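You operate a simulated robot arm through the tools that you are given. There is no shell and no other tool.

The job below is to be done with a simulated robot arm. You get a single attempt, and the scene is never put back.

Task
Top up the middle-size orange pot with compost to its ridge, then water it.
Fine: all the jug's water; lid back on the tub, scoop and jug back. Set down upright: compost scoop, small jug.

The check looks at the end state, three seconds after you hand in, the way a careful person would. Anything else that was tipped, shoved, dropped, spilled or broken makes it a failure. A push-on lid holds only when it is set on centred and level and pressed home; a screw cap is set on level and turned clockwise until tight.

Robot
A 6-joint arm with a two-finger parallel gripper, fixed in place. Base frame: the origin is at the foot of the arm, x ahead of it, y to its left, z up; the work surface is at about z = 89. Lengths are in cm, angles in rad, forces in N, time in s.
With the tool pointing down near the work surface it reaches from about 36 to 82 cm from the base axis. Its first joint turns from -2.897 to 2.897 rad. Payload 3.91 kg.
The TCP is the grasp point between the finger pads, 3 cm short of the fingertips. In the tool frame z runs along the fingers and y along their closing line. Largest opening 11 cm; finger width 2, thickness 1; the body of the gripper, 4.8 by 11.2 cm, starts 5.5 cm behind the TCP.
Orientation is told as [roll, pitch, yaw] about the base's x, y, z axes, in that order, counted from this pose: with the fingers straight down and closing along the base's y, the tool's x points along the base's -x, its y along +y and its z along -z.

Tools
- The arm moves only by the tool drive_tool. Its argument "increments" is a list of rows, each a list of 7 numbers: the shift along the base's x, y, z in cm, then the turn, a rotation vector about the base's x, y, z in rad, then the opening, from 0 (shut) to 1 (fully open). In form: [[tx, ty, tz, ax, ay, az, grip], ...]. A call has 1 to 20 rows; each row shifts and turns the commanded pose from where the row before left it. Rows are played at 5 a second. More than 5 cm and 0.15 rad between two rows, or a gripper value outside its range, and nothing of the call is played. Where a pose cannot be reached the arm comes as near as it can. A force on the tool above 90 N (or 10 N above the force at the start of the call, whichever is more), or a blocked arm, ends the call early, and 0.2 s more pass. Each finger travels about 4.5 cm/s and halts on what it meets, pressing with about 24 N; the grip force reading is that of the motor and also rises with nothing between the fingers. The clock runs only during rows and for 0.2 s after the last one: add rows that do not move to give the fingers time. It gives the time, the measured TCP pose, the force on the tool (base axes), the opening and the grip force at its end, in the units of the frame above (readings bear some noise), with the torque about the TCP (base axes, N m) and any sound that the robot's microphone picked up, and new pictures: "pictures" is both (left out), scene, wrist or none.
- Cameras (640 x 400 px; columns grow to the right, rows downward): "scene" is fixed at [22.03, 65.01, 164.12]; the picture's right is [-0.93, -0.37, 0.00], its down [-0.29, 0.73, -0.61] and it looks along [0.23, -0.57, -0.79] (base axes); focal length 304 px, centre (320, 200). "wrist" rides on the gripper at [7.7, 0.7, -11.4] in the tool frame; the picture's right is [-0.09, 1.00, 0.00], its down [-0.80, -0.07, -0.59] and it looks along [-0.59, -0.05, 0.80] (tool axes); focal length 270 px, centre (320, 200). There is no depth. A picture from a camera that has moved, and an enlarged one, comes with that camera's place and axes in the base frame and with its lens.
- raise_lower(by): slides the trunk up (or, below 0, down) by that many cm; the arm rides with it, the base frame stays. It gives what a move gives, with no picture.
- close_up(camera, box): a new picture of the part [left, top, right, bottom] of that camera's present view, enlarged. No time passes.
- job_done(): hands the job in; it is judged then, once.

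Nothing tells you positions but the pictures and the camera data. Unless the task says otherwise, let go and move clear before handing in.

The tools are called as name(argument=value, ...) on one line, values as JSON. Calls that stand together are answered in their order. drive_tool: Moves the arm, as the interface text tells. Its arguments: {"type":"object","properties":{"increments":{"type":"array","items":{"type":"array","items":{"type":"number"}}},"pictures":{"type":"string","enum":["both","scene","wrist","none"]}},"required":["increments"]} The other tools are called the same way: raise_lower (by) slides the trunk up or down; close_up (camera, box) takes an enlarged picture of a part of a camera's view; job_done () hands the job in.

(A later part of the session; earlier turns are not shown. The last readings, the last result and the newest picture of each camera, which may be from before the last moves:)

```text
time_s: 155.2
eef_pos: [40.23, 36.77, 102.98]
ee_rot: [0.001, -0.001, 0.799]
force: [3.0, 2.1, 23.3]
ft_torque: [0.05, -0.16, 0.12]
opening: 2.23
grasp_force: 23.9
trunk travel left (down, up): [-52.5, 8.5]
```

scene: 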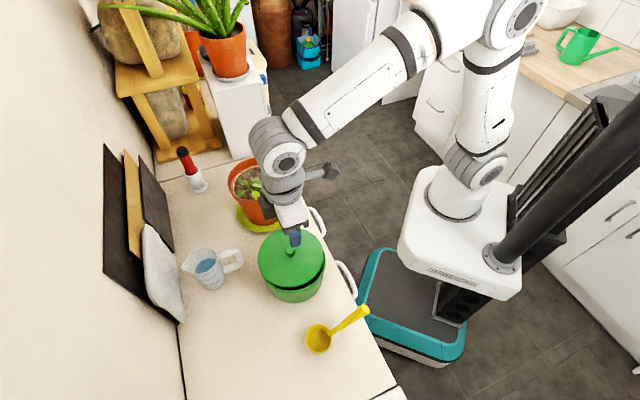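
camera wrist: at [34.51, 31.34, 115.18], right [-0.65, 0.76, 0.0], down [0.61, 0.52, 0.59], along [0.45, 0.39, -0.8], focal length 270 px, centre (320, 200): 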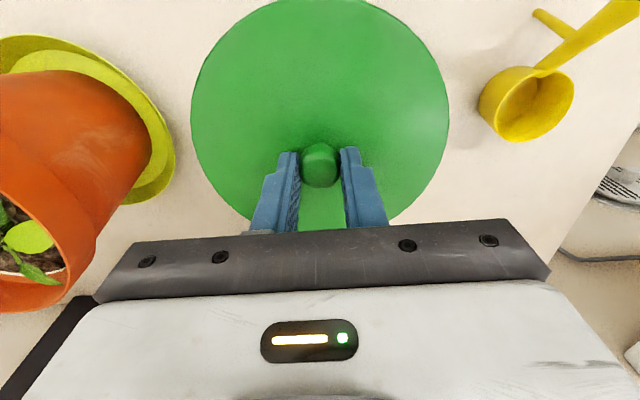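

Side load is nearly gone and it's still pressed down. Opening the fingers in place.

drive_tool(increments=[[0, 0, 0, 0, 0, 0, 0.23], [0, 0, 0, 0, 0, 0, 0.28], [0, 0, 0, 0, 0, 0, 0.38], [0, 0, 0, 0, 0, 0, 0.5], [0, 0, 0, 0, 0, 0, 0.5]], pictures="wrist")

close_up(camera="scene", box=[265, 275, 315, 305])

```text
time_s: 156.4
eef_pos: [40.31, 36.82, 102.84]
ee_rot: [0.002, 0.001, 0.799]
force: [-0.1, 0.8, 1.5]
ft_torque: [0.02, -0.01, 0.0]
opening: 5.5
grasp_force: 0.0
trunk travel left (down, up): [-52.5, 8.5]
camera wrist: at [34.5, 31.68, 114.22], right [-0.65, 0.76, 0.0], down [0.61, 0.52, 0.59], along [0.45, 0.39, -0.8], focal length 270 px, centre (320, 200)
```

wrist: 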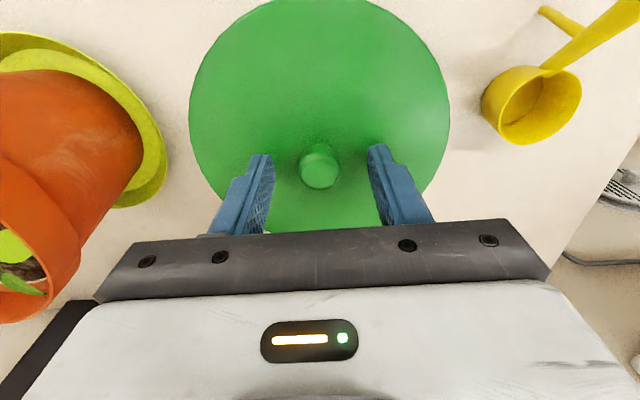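

```text
12.80 times, centred on (290, 290) of scene
camera zoom: at [22.03, 65.01, 164.12], right [-0.93, -0.37, 0.0], down [-0.29, 0.73, -0.61], along [0.23, -0.57, -0.79], focal length 3888 px, centre (704, -952)
```

zoom: 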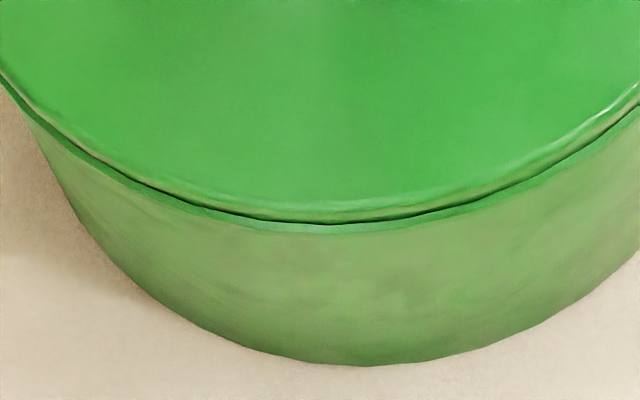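

The lid stayed put with no further snap. I'll rise clear and check it.

drive_tool(increments=[[0, 0, 1, 0, 0, 0, 0.5], [0, 0, 3, 0, 0, 0, 0.5], [0, 0, 4, 0, 0, 0, 0.5], [0, 0, 4, 0, 0, 0, 0.5], [0, 0, 0, 0, 0, 0, 0.5]], pictures="both")

close_up(camera="scene", box=[250, 220, 340, 310])

close_up(camera="scene", box=[170, 230, 260, 300])

close_up(camera="wrist", box=[200, 0, 440, 240])

```text
time_s: 157.6
eef_pos: [40.58, 36.76, 115.05]
ee_rot: [0.002, 0.0, 0.799]
force: [-0.2, 1.1, 0.4]
ft_torque: [0.01, 0.0, 0.0]
opening: 5.51
grasp_force: 0.0
trunk travel left (down, up): [-52.5, 8.5]
camera wrist: at [34.6, 31.71, 126.38], right [-0.65, 0.76, 0.0], down [0.61, 0.52, 0.59], along [0.45, 0.39, -0.8], focal length 270 px, centre (320, 200)
```

scene: 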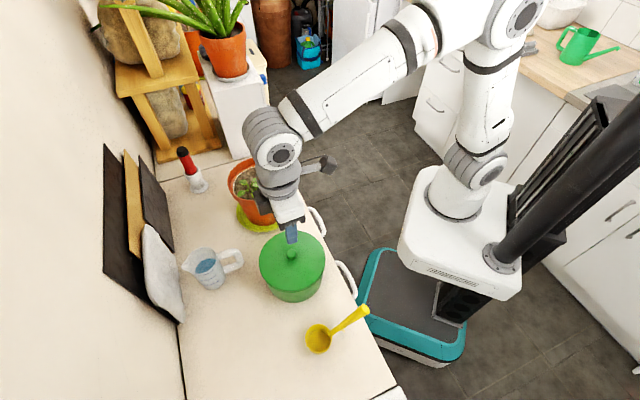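
wrist: 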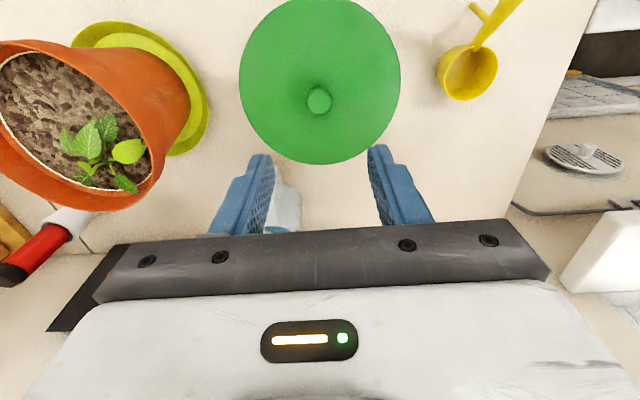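

```text
4.44 times, centred on (295, 265) of scene
camera zoom: at [22.03, 65.01, 164.12], right [-0.93, -0.37, 0.0], down [-0.29, 0.73, -0.61], along [0.23, -0.57, -0.79], focal length 1350 px, centre (431, -89)
```

zoom: 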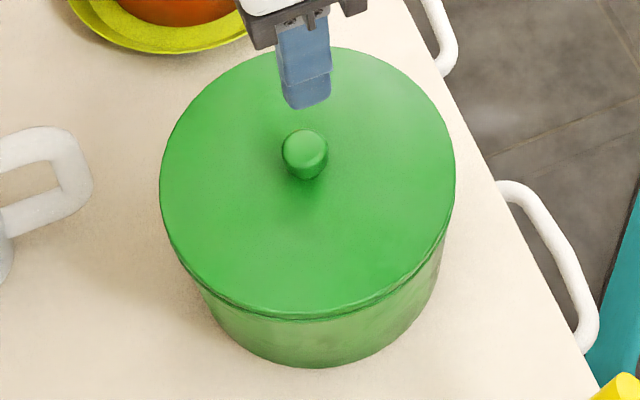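

```text
5.71 times, centred on (215, 265) of scene
camera zoom: at [22.03, 65.01, 164.12], right [-0.93, -0.37, 0.0], down [-0.29, 0.73, -0.61], along [0.23, -0.57, -0.79], focal length 1736 px, centre (920, -171)
```

zoom: 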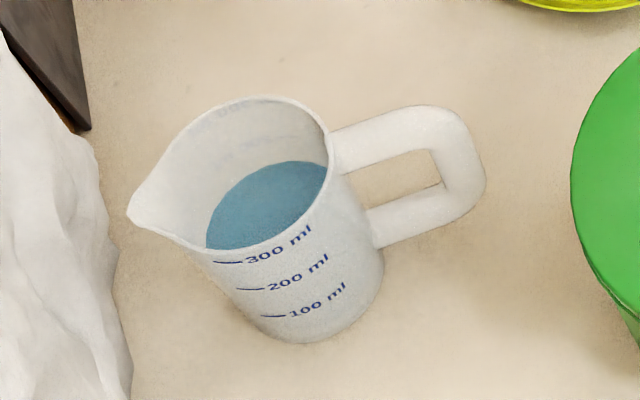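

```text
1.67 times, centred on (320, 120) of wrist
camera zoom: at [34.6, 31.71, 126.38], right [-0.65, 0.76, 0.0], down [0.61, 0.52, 0.59], along [0.45, 0.39, -0.8], focal length 450 px, centre (320, 333)
```

zoom: 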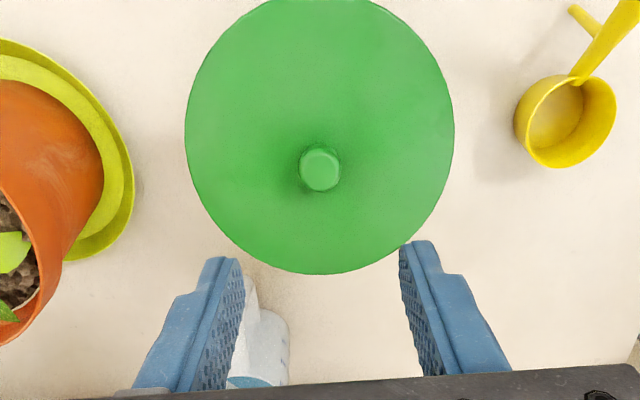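

The lid is seated just like at the start. Next is the jug. I'll move over it to measure its position and handle direction accurately.

drive_tool(increments=[[2.5, 1.0, 1, 0, 0, -0.05, 0.8], [2.5, 1.5, 1, 0, 0, -0.05, 1], [2.5, 1.5, 1, 0, 0, 0, 1], [2.5, 1.5, 0, 0, 0, 0, 1], [2.5, 1.5, 0, 0, 0, 0, 1], [2.5, 1.0, 0, 0, 0, 0, 1], [0, 0, 0, 0, 0, 0, 1]], pictures="both")

close_up(camera="wrist", box=[200, 0, 440, 200])

```text
time_s: 159.2
eef_pos: [55.37, 44.75, 118.13]
ee_rot: [0.0, 0.0, 0.7]
force: [0.7, -0.9, 0.5]
ft_torque: [0.03, 0.01, -0.01]
opening: 10.98
grasp_force: 0.1
trunk travel left (down, up): [-52.5, 8.5]
camera wrist: at [49.04, 40.3, 129.47], right [-0.57, 0.82, 0.0], down [0.66, 0.46, 0.59], along [0.49, 0.34, -0.8], focal length 270 px, centre (320, 200)
```

scene: 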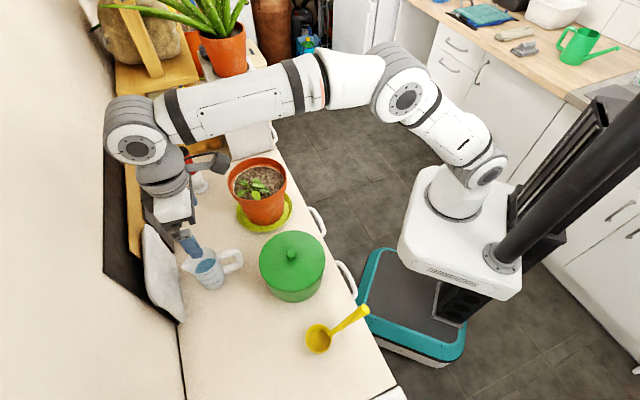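
wrist: 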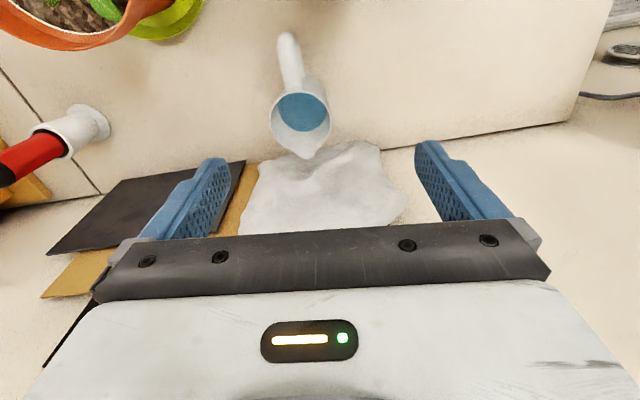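

```text
2.00 times, centred on (320, 100) of wrist
camera zoom: at [49.04, 40.3, 129.47], right [-0.57, 0.82, 0.0], down [0.66, 0.46, 0.59], along [0.49, 0.34, -0.8], focal length 541 px, centre (320, 400)
```

zoom: 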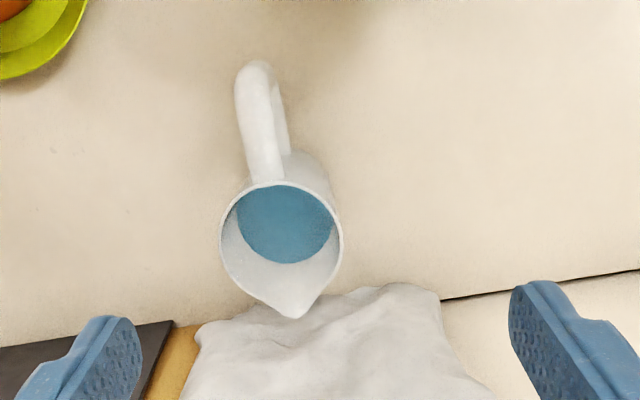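

The jug axis is about (59.1, 44.7), with its rim at z≈99 and about 7 cm across. The spout points along 41° and the handle back toward the robot. I'll grip the body across that line with the tool tilted 20° over the handle side.

drive_tool(increments=[[1.3, 0, -1, 0, 0, 0.021, 1], [1.3, 0, -2, 0.077, -0.0876, 0, 1], [1.2, 0, -3, 0.077, -0.0876, 0, 1], [0, 0, -3, 0.077, -0.0876, 0, 1], [0, 0, 0, 0, 0, 0, 1], [0, 0, 0, 0, 0, 0, 1]], pictures="both")

close_up(camera="wrist", box=[160, 0, 480, 240])

close_up(camera="scene", box=[130, 190, 280, 300])

```text
time_s: 160.6
eef_pos: [59.21, 44.61, 108.74]
ee_rot: [0.001, -0.352, 0.722]
force: [0.0, 0.7, 0.2]
ft_torque: [-0.01, 0.01, -0.04]
opening: 11.0
grasp_force: 0.2
trunk travel left (down, up): [-52.5, 8.5]
camera wrist: at [50.37, 37.8, 116.81], right [-0.6, 0.8, 0.03], down [0.46, 0.31, 0.83], along [0.66, 0.51, -0.55], focal length 270 px, centre (320, 200)
```

scene: 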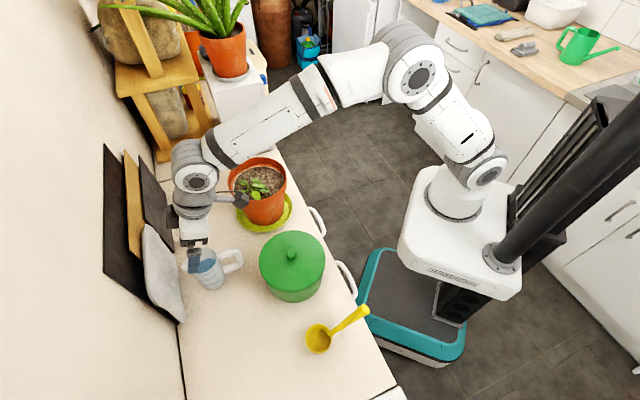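
wrist: 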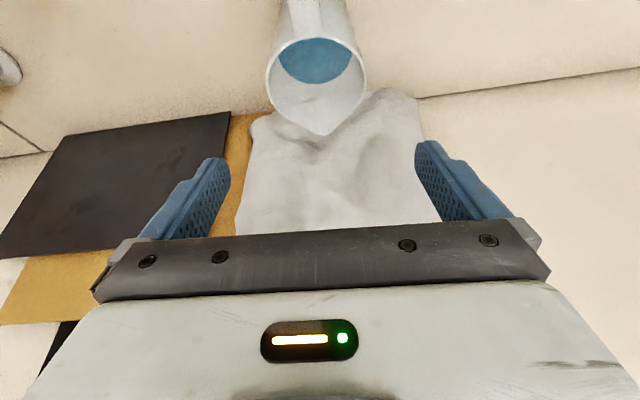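

```text
1.67 times, centred on (320, 120) of wrist
camera zoom: at [50.37, 37.8, 116.81], right [-0.6, 0.8, 0.03], down [0.46, 0.31, 0.83], along [0.66, 0.51, -0.55], focal length 450 px, centre (320, 333)
```

zoom: 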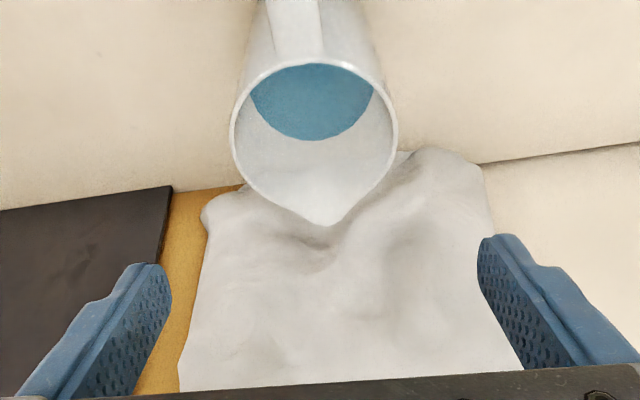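

```text
3.64 times, centred on (205, 245) of scene
camera zoom: at [22.03, 65.01, 164.12], right [-0.93, -0.37, 0.0], down [-0.29, 0.73, -0.61], along [0.23, -0.57, -0.79], focal length 1105 px, centre (738, 36)
```

zoom: 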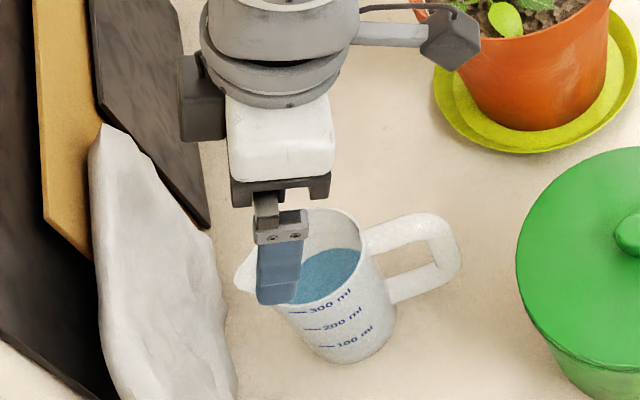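

Aligned to within about 0.1 cm. Descending around the jug body with the fingers wide open.

drive_tool(increments=[[-0.06, 0.07, -3, 0, 0, 0, 1], [0, 0, -3, 0, 0, 0, 1], [0, 0, -2, 0, 0, 0, 1], [0, 0, 0, 0, 0, 0, 1], [0, 0, 0, 0, 0, 0, 1]], pictures="both")

close_up(camera="scene", box=[130, 190, 280, 300])

```text
time_s: 161.8
eef_pos: [59.15, 44.93, 100.94]
ee_rot: [0.001, -0.35, 0.721]
force: [0.3, -0.6, 0.1]
ft_torque: [-0.04, 0.0, 0.04]
opening: 10.98
grasp_force: 0.0
trunk travel left (down, up): [-52.5, 8.5]
camera wrist: at [50.32, 38.03, 108.93], right [-0.6, 0.8, 0.03], down [0.46, 0.31, 0.83], along [0.66, 0.51, -0.55], focal length 270 px, centre (320, 200)
```

scene: 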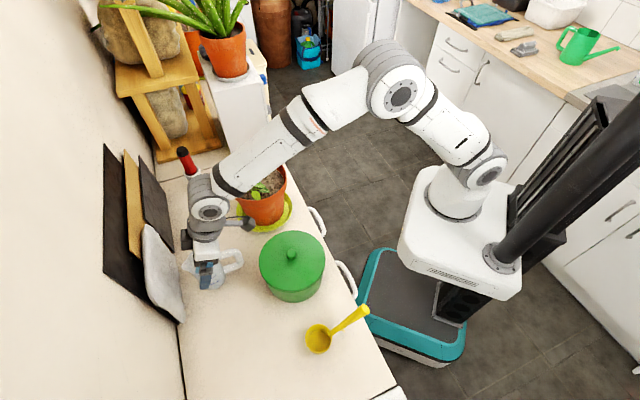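
wrist: 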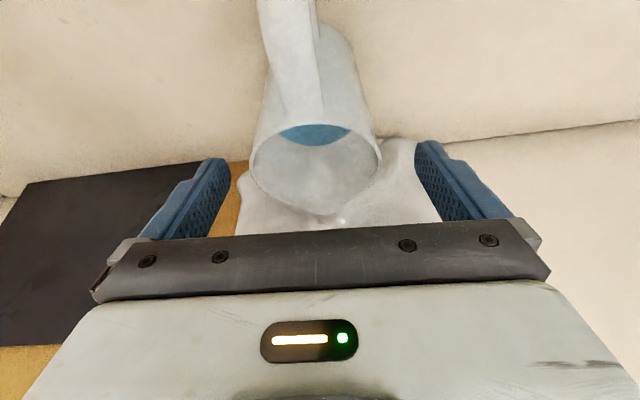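

```text
3.64 times, centred on (205, 245) of scene
camera zoom: at [22.03, 65.01, 164.12], right [-0.93, -0.37, 0.0], down [-0.29, 0.73, -0.61], along [0.23, -0.57, -0.79], focal length 1105 px, centre (738, 36)
```

zoom: 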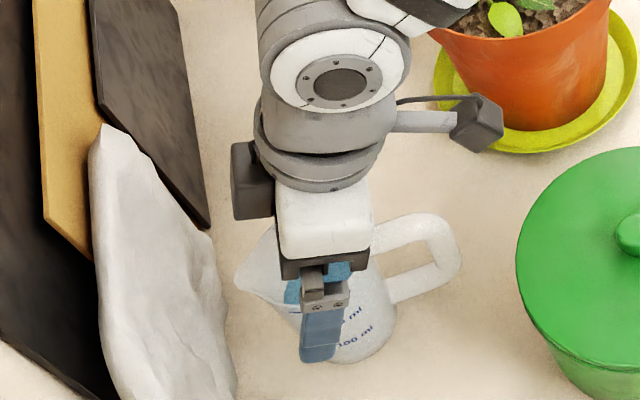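

drive_tool(increments=[[0, -0.15, -2, 0, 0, 0, 1], [0, 0, -1.5, 0, 0, 0, 1], [0, 0, -1.5, 0, 0, 0, 1], [0, 0, 0, 0, 0, 0, 1], [0, 0, 0, 0, 0, 0, 1]], pictures="both")

close_up(camera="scene", box=[150, 210, 270, 300])

```text
time_s: 163.0
eef_pos: [58.98, 44.43, 95.84]
ee_rot: [0.002, -0.35, 0.721]
force: [-0.1, 0.8, 0.2]
ft_torque: [0.01, 0.0, -0.03]
opening: 10.98
grasp_force: 0.2
trunk travel left (down, up): [-52.5, 8.5]
camera wrist: at [50.23, 37.69, 103.9], right [-0.6, 0.8, 0.03], down [0.46, 0.31, 0.83], along [0.66, 0.51, -0.55], focal length 270 px, centre (320, 200)
```

scene: 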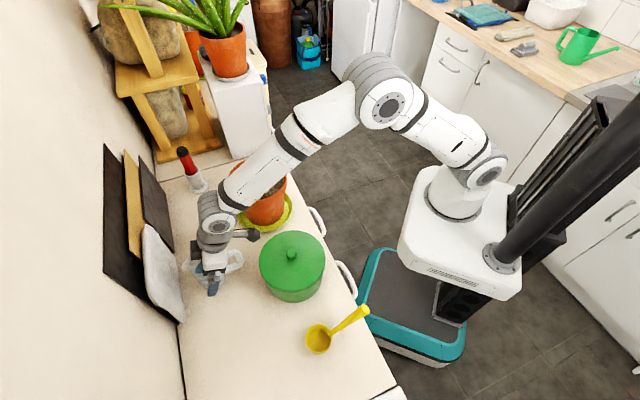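
wrist: 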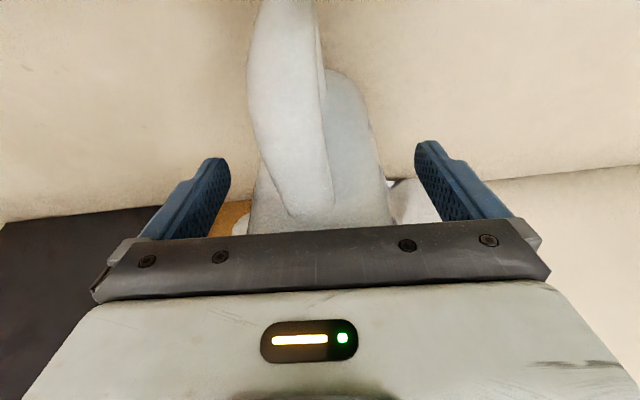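

```text
4.44 times, centred on (210, 255) of scene
camera zoom: at [22.03, 65.01, 164.12], right [-0.93, -0.37, 0.0], down [-0.29, 0.73, -0.61], along [0.23, -0.57, -0.79], focal length 1350 px, centre (809, -44)
```

zoom: 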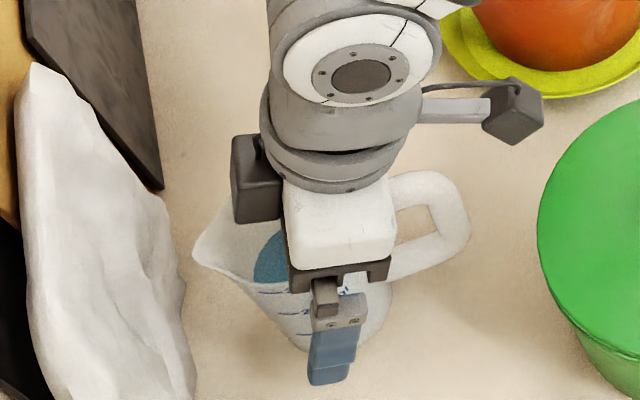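

Clear of everything. I'll close gently on the jug body.

drive_tool(increments=[[0.15, 0.15, 0, 0, 0, 0, 0.9], [0, 0, 0, 0, 0, 0, 0.8], [0, 0, 0, 0, 0, 0, 0.73], [0, 0, 0, 0, 0, 0, 0.69], [0, 0, 0, 0, 0, 0, 0.66], [0, 0, 0, 0, 0, 0, 0.64], [0, 0, 0, 0, 0, 0, 0.62], [0, 0, 0, 0, 0, 0, 0.6], [0, 0, 0, 0, 0, 0, 0.57], [0, 0, 0, 0, 0, 0, 0.5], [0, 0, 0, 0, 0, 0, 0.3], [0, 0, 0, 0, 0, 0, 0.0], [0, 0, 0, 0, 0, 0, 0.0]], pictures="both")

close_up(camera="scene", box=[150, 210, 270, 300])

```text
time_s: 165.8
eef_pos: [59.2, 44.6, 95.81]
ee_rot: [0.002, -0.35, 0.721]
force: [1.0, -0.2, 0.1]
ft_torque: [0.01, 0.0, -0.01]
opening: 6.78
grasp_force: 24.4
trunk travel left (down, up): [-52.5, 8.5]
camera wrist: at [50.41, 37.86, 103.89], right [-0.6, 0.8, 0.03], down [0.46, 0.31, 0.83], along [0.66, 0.51, -0.55], focal length 270 px, centre (320, 200)
```

scene: 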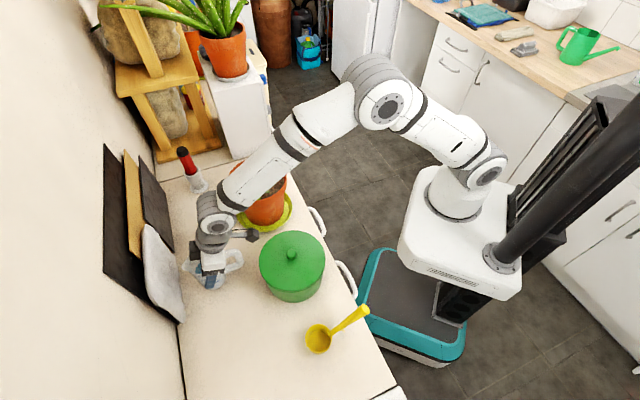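
wrist: 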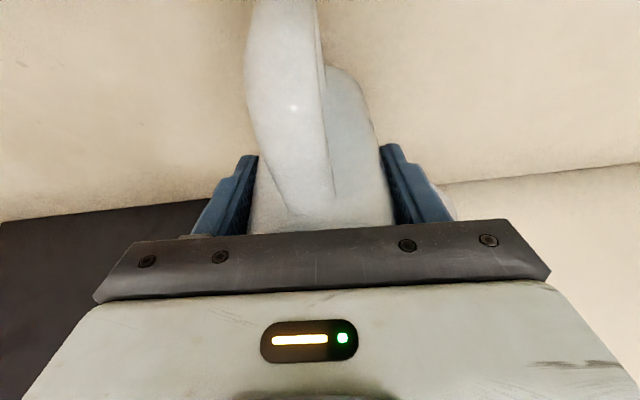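

```text
4.44 times, centred on (210, 255) of scene
camera zoom: at [22.03, 65.01, 164.12], right [-0.93, -0.37, 0.0], down [-0.29, 0.73, -0.61], along [0.23, -0.57, -0.79], focal length 1350 px, centre (809, -44)
```

zoom: 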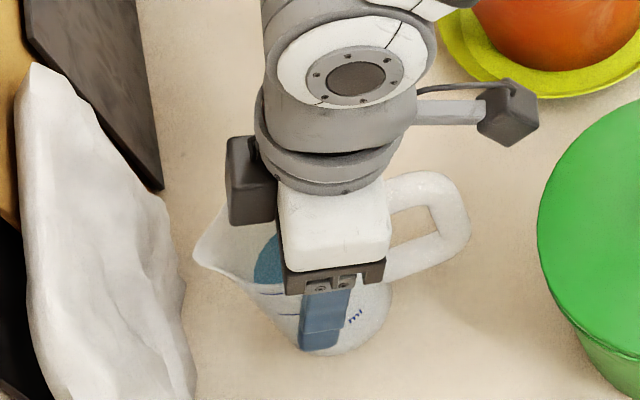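

The jug is gripped at 6.8 cm. I'll lift slowly and check for slip.

drive_tool(increments=[[0, 0, 0.4, 0, 0, 0, 0], [0, 0, 0.8, 0, 0, 0, 0], [0, 0, 1.2, 0, 0, 0, 0], [0, 0, 1.6, 0, 0, 0, 0], [0, 0, 2, 0, 0, 0, 0], [0, 0, 1, 0, 0, 0, 0], [0, 0, 0, 0, 0, 0, 0]], pictures="both")

close_up(camera="scene", box=[150, 190, 290, 300])

```text
time_s: 167.4
eef_pos: [59.26, 44.78, 102.95]
ee_rot: [0.003, -0.349, 0.722]
force: [0.0, -0.6, -2.8]
ft_torque: [0.07, -0.05, 0.0]
opening: 6.78
grasp_force: 24.1
trunk travel left (down, up): [-52.5, 8.5]
camera wrist: at [50.42, 37.87, 110.97], right [-0.6, 0.8, 0.03], down [0.46, 0.31, 0.83], along [0.66, 0.51, -0.55], focal length 270 px, centre (320, 200)
```

scene: 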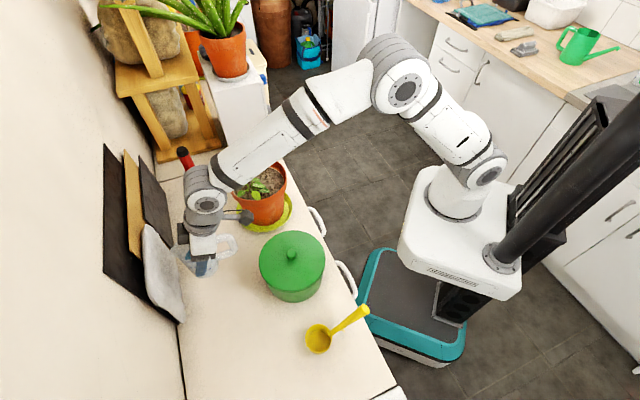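
wrist: 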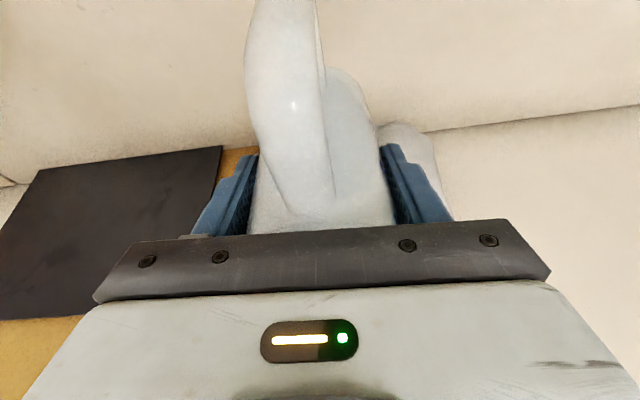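

```text
3.64 times, centred on (220, 245) of scene
camera zoom: at [22.03, 65.01, 164.12], right [-0.93, -0.37, 0.0], down [-0.29, 0.73, -0.61], along [0.23, -0.57, -0.79], focal length 1105 px, centre (684, 36)
```

zoom: 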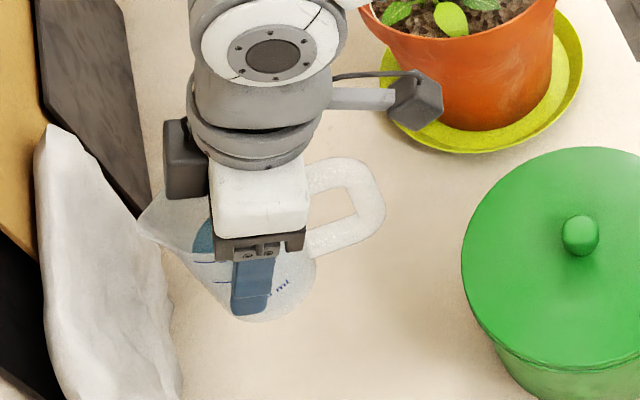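

The jug is secure. I'll raise it and move away from the wall before turning it so the spout will face back toward the robot's side of the pot.

drive_tool(increments=[[0, 0, 2, 0, 0, 0, 0], [0, 0, 2.5, 0, 0, 0, 0], [0, 0, 2.5, 0, 0, 0, 0], [0, -0.5, 2.5, 0, 0, 0, 0], [-0.7, -1.8, 1.5, 0, 0, 0, 0], [-0.8, -2, 0, 0, 0, 0, 0], [-0.8, -2, 0, 0, 0, 0, 0], [-0.8, -2, 0, 0, 0, 0, 0], [-0.8, -2, 0, 0, 0, 0, 0], [0, 0, 0, 0, 0, 0, 0]], pictures="scene")

drive_tool(increments=[[0, 0, 0, 0, 0, -0.1, 0], [0, 0, 0, 0, 0, -0.144, 0], [0, 0, 0, 0, 0, -0.144, 0], [0, 0, 0, 0, 0, -0.144, 0], [0, 0, 0, 0, 0, -0.144, 0], [0, 0, 0, 0, 0, -0.144, 0], [0, 0, 0, 0, 0, -0.144, 0], [0, 0, 0, 0, 0, -0.1, 0], [0, 0, 0, 0, 0, 0, 0]], pictures="both")

```text
time_s: 169.6
eef_pos: [55.32, 34.65, 113.92]
ee_rot: [0.002, -0.348, 0.721]
force: [1.2, 0.3, -2.5]
ft_torque: [0.04, -0.06, -0.01]
opening: 6.79
grasp_force: 23.8
trunk travel left (down, up): [-52.5, 8.5]
```

scene: 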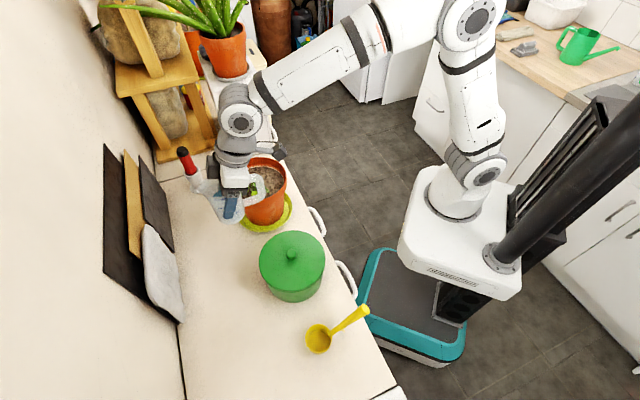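

```text
time_s: 171.6
eef_pos: [55.26, 34.51, 113.95]
ee_rot: [0.004, -0.35, -0.346]
force: [0.4, 0.0, -2.6]
ft_torque: [-0.03, -0.05, 0.03]
opening: 6.79
grasp_force: 23.2
trunk travel left (down, up): [-52.5, 8.5]
camera wrist: at [45.06, 38.96, 121.96], right [0.41, 0.91, 0.03], down [0.49, -0.25, 0.83], along [0.77, -0.33, -0.55], focal length 270 px, centre (320, 200)
```

scene: 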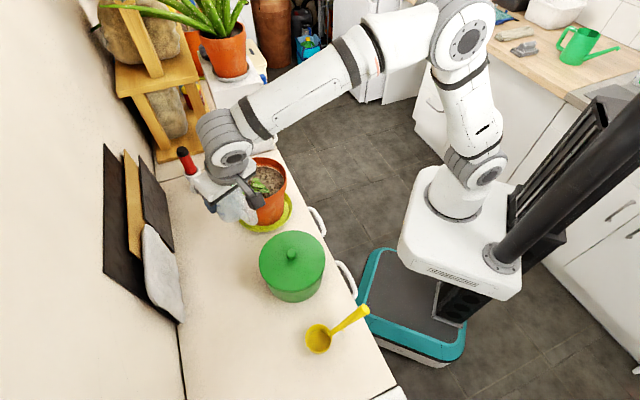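
wrist: 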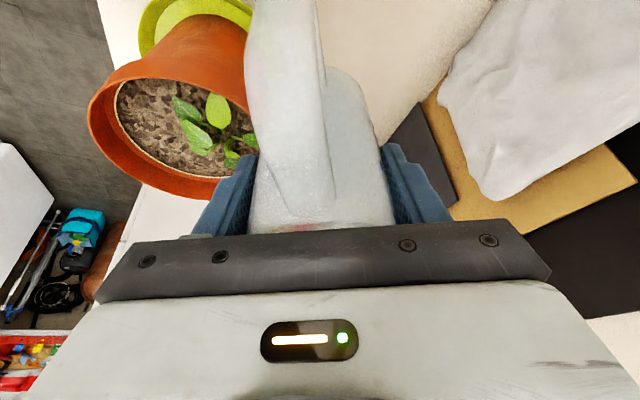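

drive_tool(increments=[[0, 0, 0, 0, 0, -0.1, 0], [0, 0, 0, 0, 0, -0.144, 0], [0, 0, 0, 0, 0, -0.144, 0], [0, 0, 0, 0, 0, -0.144, 0], [0, 0, 0, 0, 0, -0.144, 0], [0, 0, 0, 0, 0, -0.144, 0], [0, 0, 0, 0, 0, -0.144, 0], [0, 0, 0, 0, 0, -0.144, 0], [0, 0, 0, 0, 0, -0.144, 0], [0, 0, 0, 0, 0, -0.122, 0], [0, 0, 0, 0, 0, 0, 0]], pictures="both")

close_up(camera="scene", box=[160, 130, 320, 250])

```text
time_s: 174.0
eef_pos: [55.4, 34.45, 114.09]
ee_rot: [0.002, -0.351, -1.719]
force: [0.6, -0.5, -2.6]
ft_torque: [-0.04, 0.02, -0.01]
opening: 6.75
grasp_force: 24.4
trunk travel left (down, up): [-52.5, 8.5]
camera wrist: at [57.65, 45.39, 122.01], right [0.97, -0.23, 0.03], down [-0.15, -0.53, 0.83], along [-0.17, -0.82, -0.55], focal length 270 px, centre (320, 200)
```

scene: 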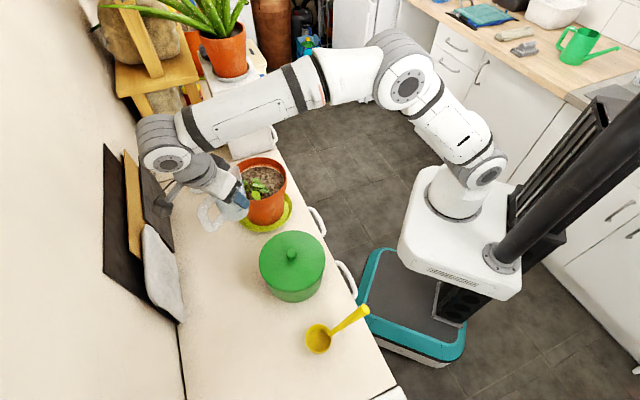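
wrist: 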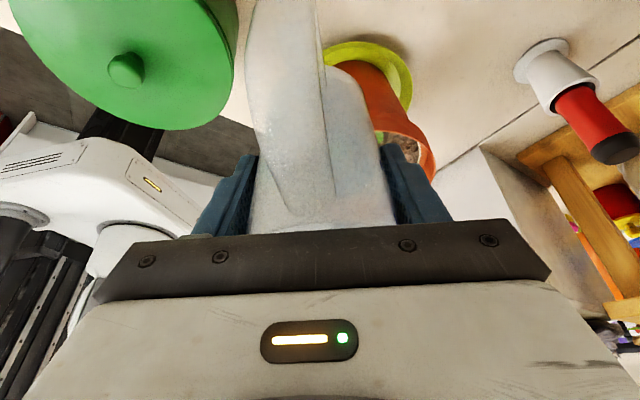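

```text
3.33 times, centred on (240, 190) of scene
camera zoom: at [22.03, 65.01, 164.12], right [-0.93, -0.37, 0.0], down [-0.29, 0.73, -0.61], along [0.23, -0.57, -0.79], focal length 1013 px, centre (587, 233)
```

zoom: 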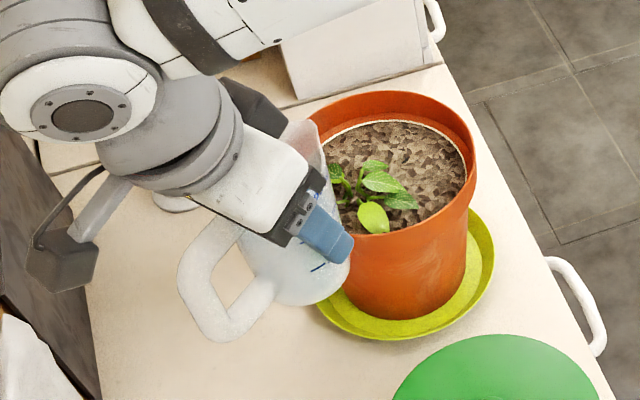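

The jug is now turned with its spout toward the near side, level and secure. I'll move it above the pot, higher first, to clear the seedling.

drive_tool(increments=[[0.5, -1.0, 1.0, 0, 0, 0, 0], [0.5, -1.5, 1.0, 0, 0, 0, 0], [0.5, -1.5, 0, 0, 0, 0, 0], [0.5, -1.5, 0, 0, 0, 0, 0], [0.4, -1.2, 0, 0, 0, 0, 0], [0, 0, 0, 0, 0, 0, 0]], pictures="both")

close_up(camera="scene", box=[180, 110, 340, 230])

```text
time_s: 175.4
eef_pos: [57.83, 27.88, 115.83]
ee_rot: [0.002, -0.351, -1.718]
force: [0.7, 0.1, -2.8]
ft_torque: [-0.07, -0.02, 0.01]
opening: 6.78
grasp_force: 23.5
trunk travel left (down, up): [-52.5, 8.5]
camera wrist: at [60.2, 38.78, 123.82], right [0.97, -0.23, 0.03], down [-0.15, -0.53, 0.83], along [-0.17, -0.82, -0.55], focal length 270 px, centre (320, 200)
```

scene: 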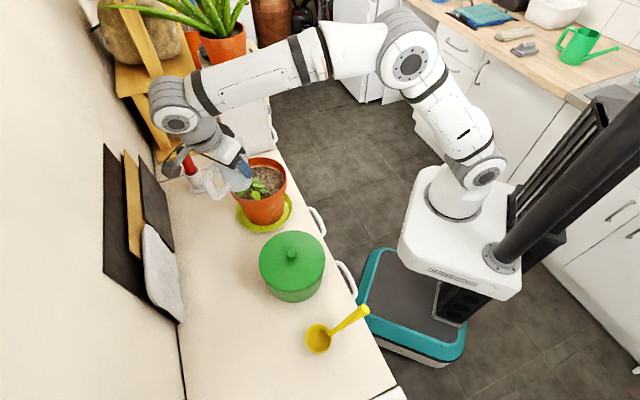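
wrist: 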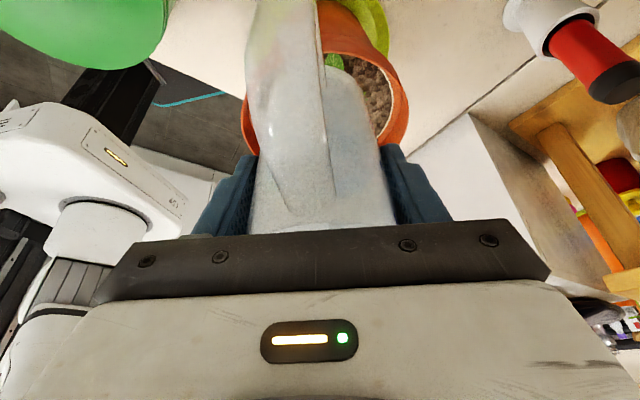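

```text
3.33 times, centred on (260, 170) of scene
camera zoom: at [22.03, 65.01, 164.12], right [-0.93, -0.37, 0.0], down [-0.29, 0.73, -0.61], along [0.23, -0.57, -0.79], focal length 1013 px, centre (520, 300)
```

zoom: 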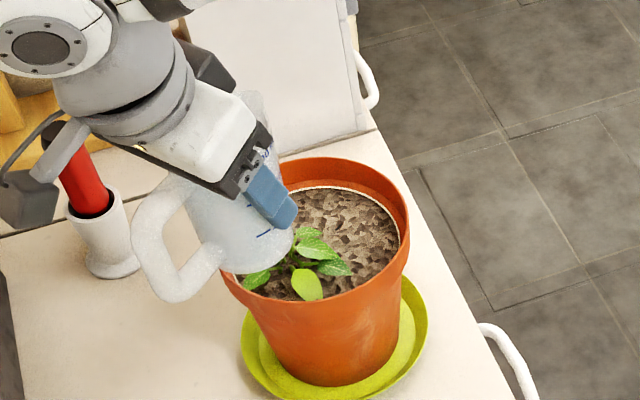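

Clear of the seedling with the spout over the pot's centre. I'll start tilting gradually.

drive_tool(increments=[[0.02, -0.05, 0, 0.0692, -0.0104, 0, 0], [0.02, -0.05, 0, 0.0692, -0.0104, 0, 0], [0.02, -0.05, 0, 0.0692, -0.0104, 0, 0], [0.02, -0.05, 0, 0.0692, -0.0104, 0, 0], [0, -0.05, 0, 0.0692, -0.0104, 0, 0], [0, 0, 0, 0, 0, 0, 0]], pictures="both")

close_up(camera="scene", box=[180, 110, 340, 230])

```text
time_s: 176.8
eef_pos: [57.84, 27.64, 115.82]
ee_rot: [0.005, 0.001, -1.717]
force: [0.2, 0.0, -2.8]
ft_torque: [-0.04, 0.01, -0.03]
opening: 6.79
grasp_force: 23.8
trunk travel left (down, up): [-52.5, 8.5]
camera wrist: at [59.61, 35.03, 127.23], right [0.97, -0.23, 0.0], down [-0.19, -0.78, 0.59], along [-0.14, -0.58, -0.8], focal length 270 px, centre (320, 200)
```

scene: 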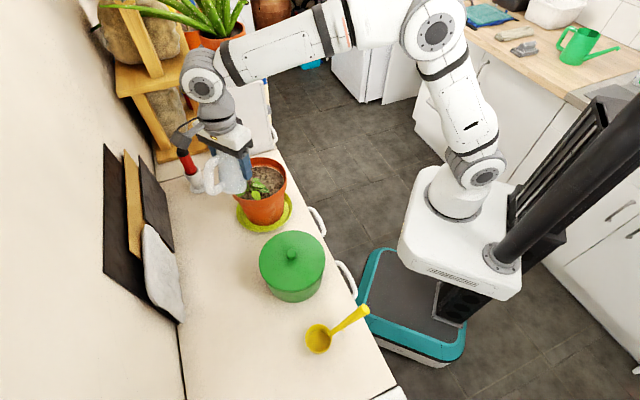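
wrist: 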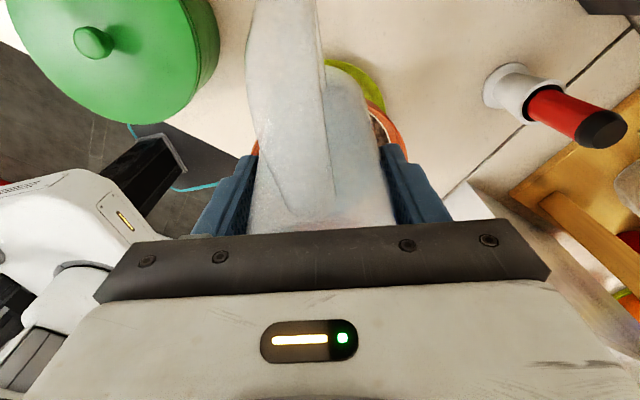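

```text
3.33 times, centred on (260, 170) of scene
camera zoom: at [22.03, 65.01, 164.12], right [-0.93, -0.37, 0.0], down [-0.29, 0.73, -0.61], along [0.23, -0.57, -0.79], focal length 1013 px, centre (520, 300)
```

zoom: 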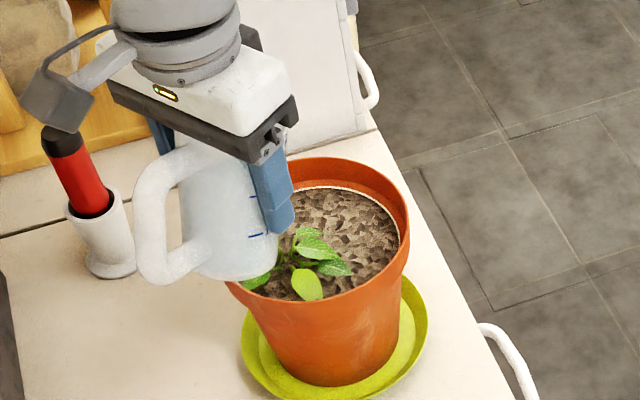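

drive_tool(increments=[[0, 0, 0, 0.0692, -0.0104, 0, 0], [0, 0, 0, 0.0692, -0.0104, 0, 0], [0, 0, 0, 0, 0, 0, 0]], pictures="both")

close_up(camera="scene", box=[180, 110, 340, 230])

```text
time_s: 177.6
eef_pos: [57.83, 27.53, 115.91]
ee_rot: [0.002, 0.139, -1.718]
force: [-0.5, -0.1, -2.9]
ft_torque: [-0.05, -0.04, 0.0]
opening: 6.8
grasp_force: 23.9
trunk travel left (down, up): [-52.5, 8.5]
camera wrist: at [59.34, 33.4, 128.19], right [0.97, -0.23, -0.01], down [-0.2, -0.86, 0.48], along [-0.12, -0.46, -0.88], focal length 270 px, centre (320, 200)
```

scene: 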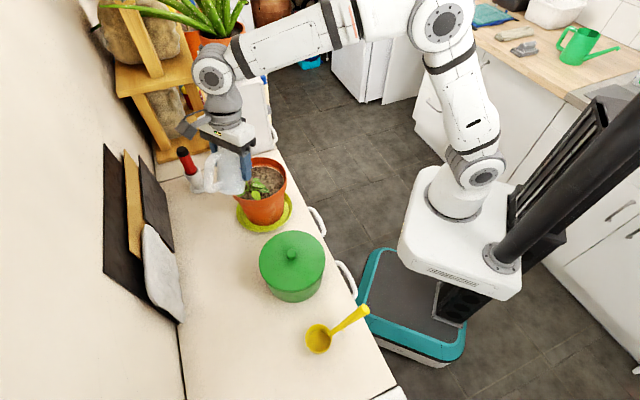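
wrist: 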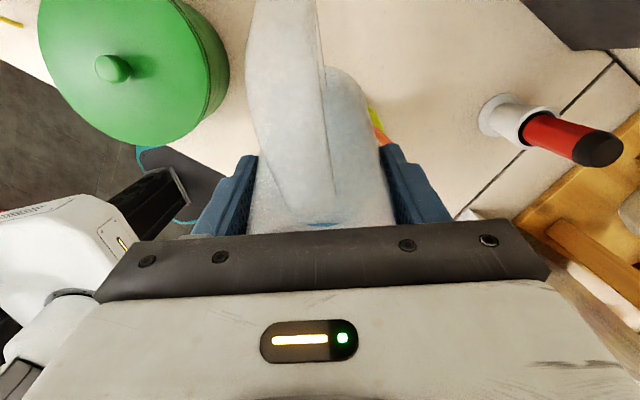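

```text
3.33 times, centred on (260, 170) of scene
camera zoom: at [22.03, 65.01, 164.12], right [-0.93, -0.37, 0.0], down [-0.29, 0.73, -0.61], along [0.23, -0.57, -0.79], focal length 1013 px, centre (520, 300)
```

zoom: 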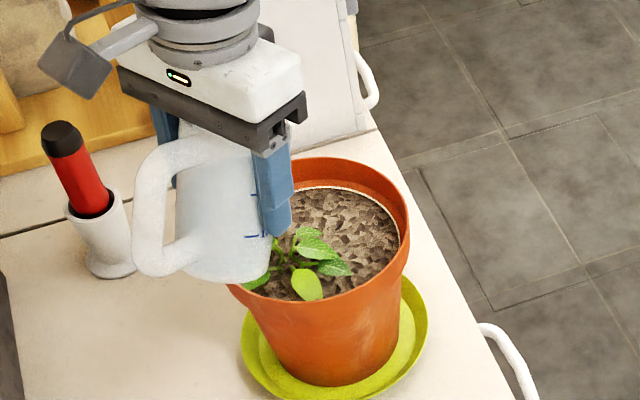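

drive_tool(increments=[[0, 0, 0, 0.0692, -0.0104, 0, 0], [0, 0, 0, 0.0692, -0.0104, 0, 0], [0, 0, 0, 0, 0, 0, 0]], pictures="both")

close_up(camera="scene", box=[180, 110, 340, 230])

```text
time_s: 178.4
eef_pos: [57.75, 27.51, 115.83]
ee_rot: [0.004, 0.279, -1.717]
force: [-0.5, -0.2, -2.9]
ft_torque: [-0.06, 0.02, 0.0]
opening: 6.81
grasp_force: 23.8
trunk travel left (down, up): [-52.5, 8.5]
camera wrist: at [59.1, 31.67, 128.92], right [0.97, -0.23, -0.02], down [-0.21, -0.91, 0.35], along [-0.1, -0.34, -0.94], focal length 270 px, centre (320, 200)
```

scene: 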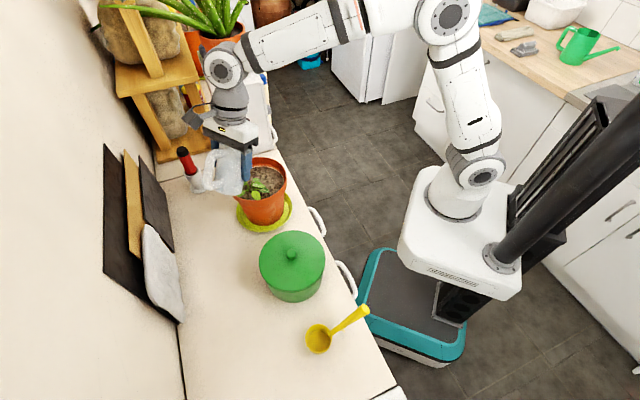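
wrist: 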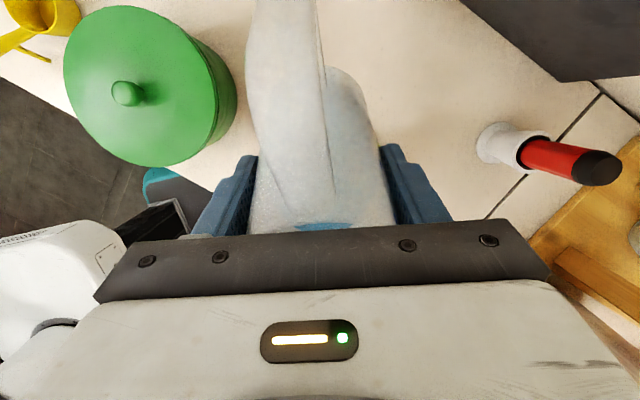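

```text
3.33 times, centred on (260, 170) of scene
camera zoom: at [22.03, 65.01, 164.12], right [-0.93, -0.37, 0.0], down [-0.29, 0.73, -0.61], along [0.23, -0.57, -0.79], focal length 1013 px, centre (520, 300)
```

zoom: 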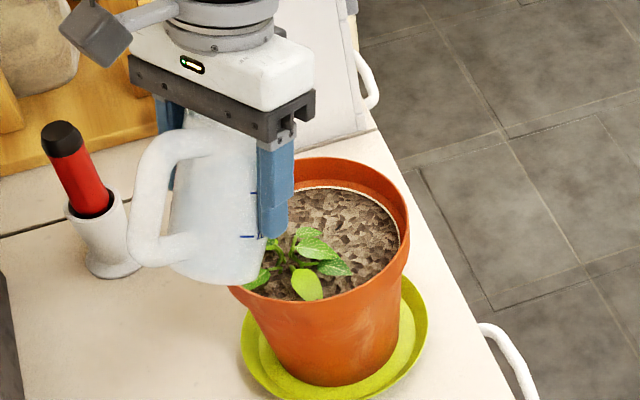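

drive_tool(increments=[[0, 0, 0, 0.0692, -0.0104, 0, 0], [0, 0, 0, 0.0692, -0.0104, 0, 0], [0, 0, 0, 0, 0, 0, 0]], pictures="both")

close_up(camera="scene", box=[180, 110, 340, 230])

```text
time_s: 179.2
eef_pos: [57.68, 27.57, 115.87]
ee_rot: [0.003, 0.419, -1.717]
force: [-0.3, -0.2, -2.3]
ft_torque: [-0.1, 0.02, -0.05]
opening: 6.77
grasp_force: 23.9
trunk travel left (down, up): [-52.5, 8.5]
camera wrist: at [58.77, 29.82, 129.42], right [0.97, -0.23, -0.03], down [-0.21, -0.95, 0.22], along [-0.08, -0.2, -0.98], focal length 270 px, centre (320, 200)
```

scene: 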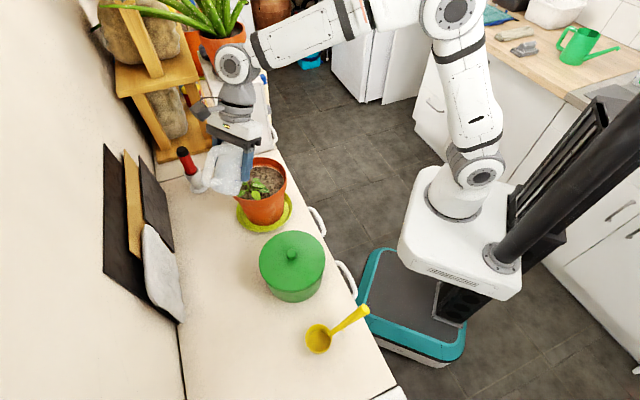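
wrist: 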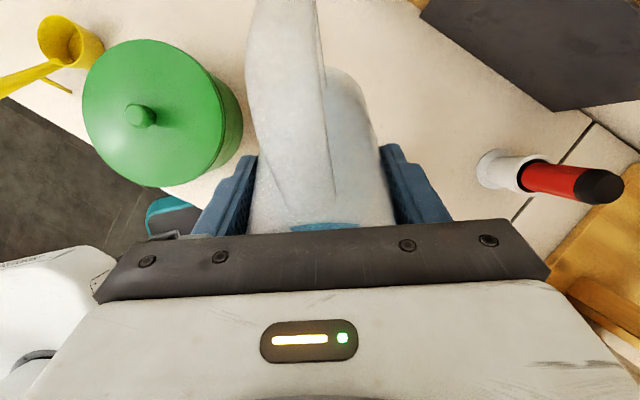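

```text
3.33 times, centred on (260, 170) of scene
camera zoom: at [22.03, 65.01, 164.12], right [-0.93, -0.37, 0.0], down [-0.29, 0.73, -0.61], along [0.23, -0.57, -0.79], focal length 1013 px, centre (520, 300)
```

zoom: 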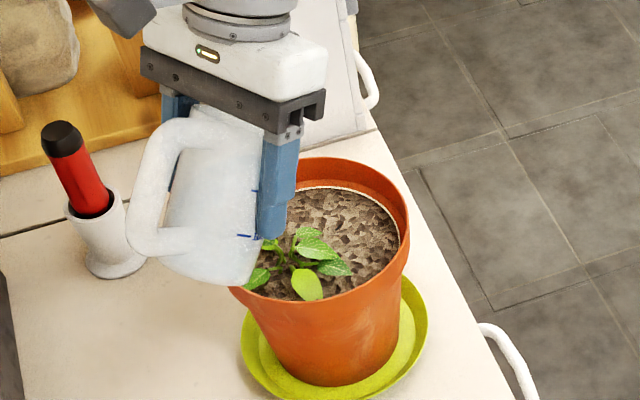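

close_up(camera="scene", box=[235, 130, 295, 190])

```text
6.67 times, centred on (265, 160) of scene
camera zoom: at [22.03, 65.01, 164.12], right [-0.93, -0.37, 0.0], down [-0.29, 0.73, -0.61], along [0.23, -0.57, -0.79], focal length 2025 px, centre (687, 467)
```

zoom: 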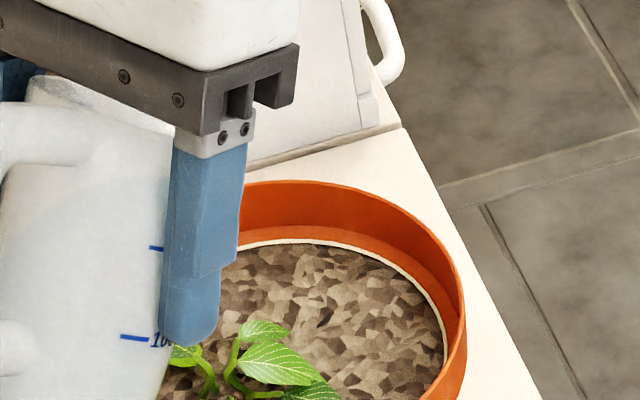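

No stream yet. Continuing the tilt in small steps.

drive_tool(increments=[[0, 0, 0, 0.0692, -0.0104, 0, 0], [0, -0.05, 0, 0.0692, -0.0104, 0, 0], [0, 0, 0, 0, 0, 0, 0]], pictures="both")

close_up(camera="scene", box=[225, 120, 305, 200])

```text
time_s: 180.0
eef_pos: [57.79, 27.43, 115.8]
ee_rot: [0.005, 0.558, -1.717]
force: [-0.6, -0.6, -1.7]
ft_torque: [-0.08, 0.0, 0.01]
opening: 6.76
grasp_force: 24.5
trunk travel left (down, up): [-52.5, 8.5]
camera wrist: at [58.49, 27.85, 129.57], right [0.97, -0.22, -0.04], down [-0.22, -0.97, 0.08], along [-0.06, -0.07, -1.0], focal length 270 px, centre (320, 200)
```

scene: 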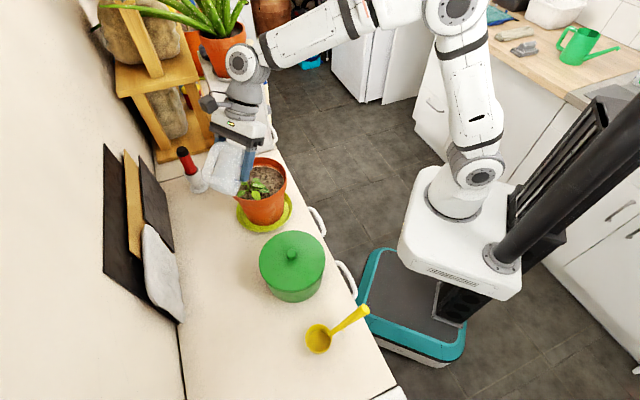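
wrist: 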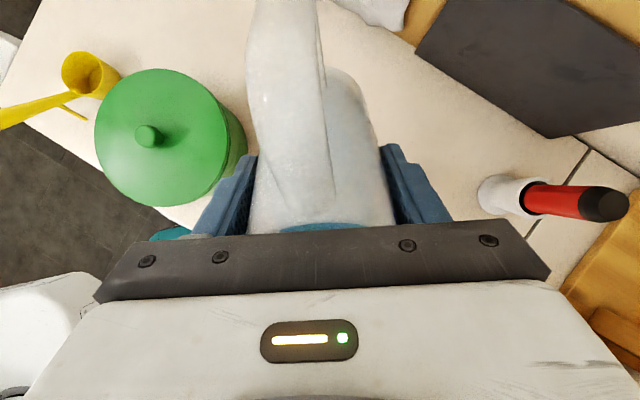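

```text
5.00 times, centred on (265, 160) of scene
camera zoom: at [22.03, 65.01, 164.12], right [-0.93, -0.37, 0.0], down [-0.29, 0.73, -0.61], along [0.23, -0.57, -0.79], focal length 1519 px, centre (595, 400)
```

zoom: 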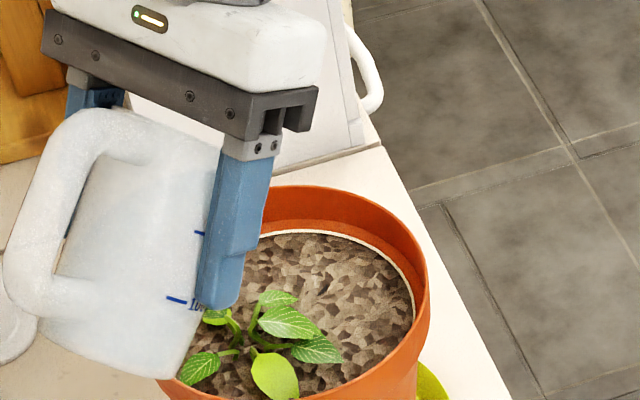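

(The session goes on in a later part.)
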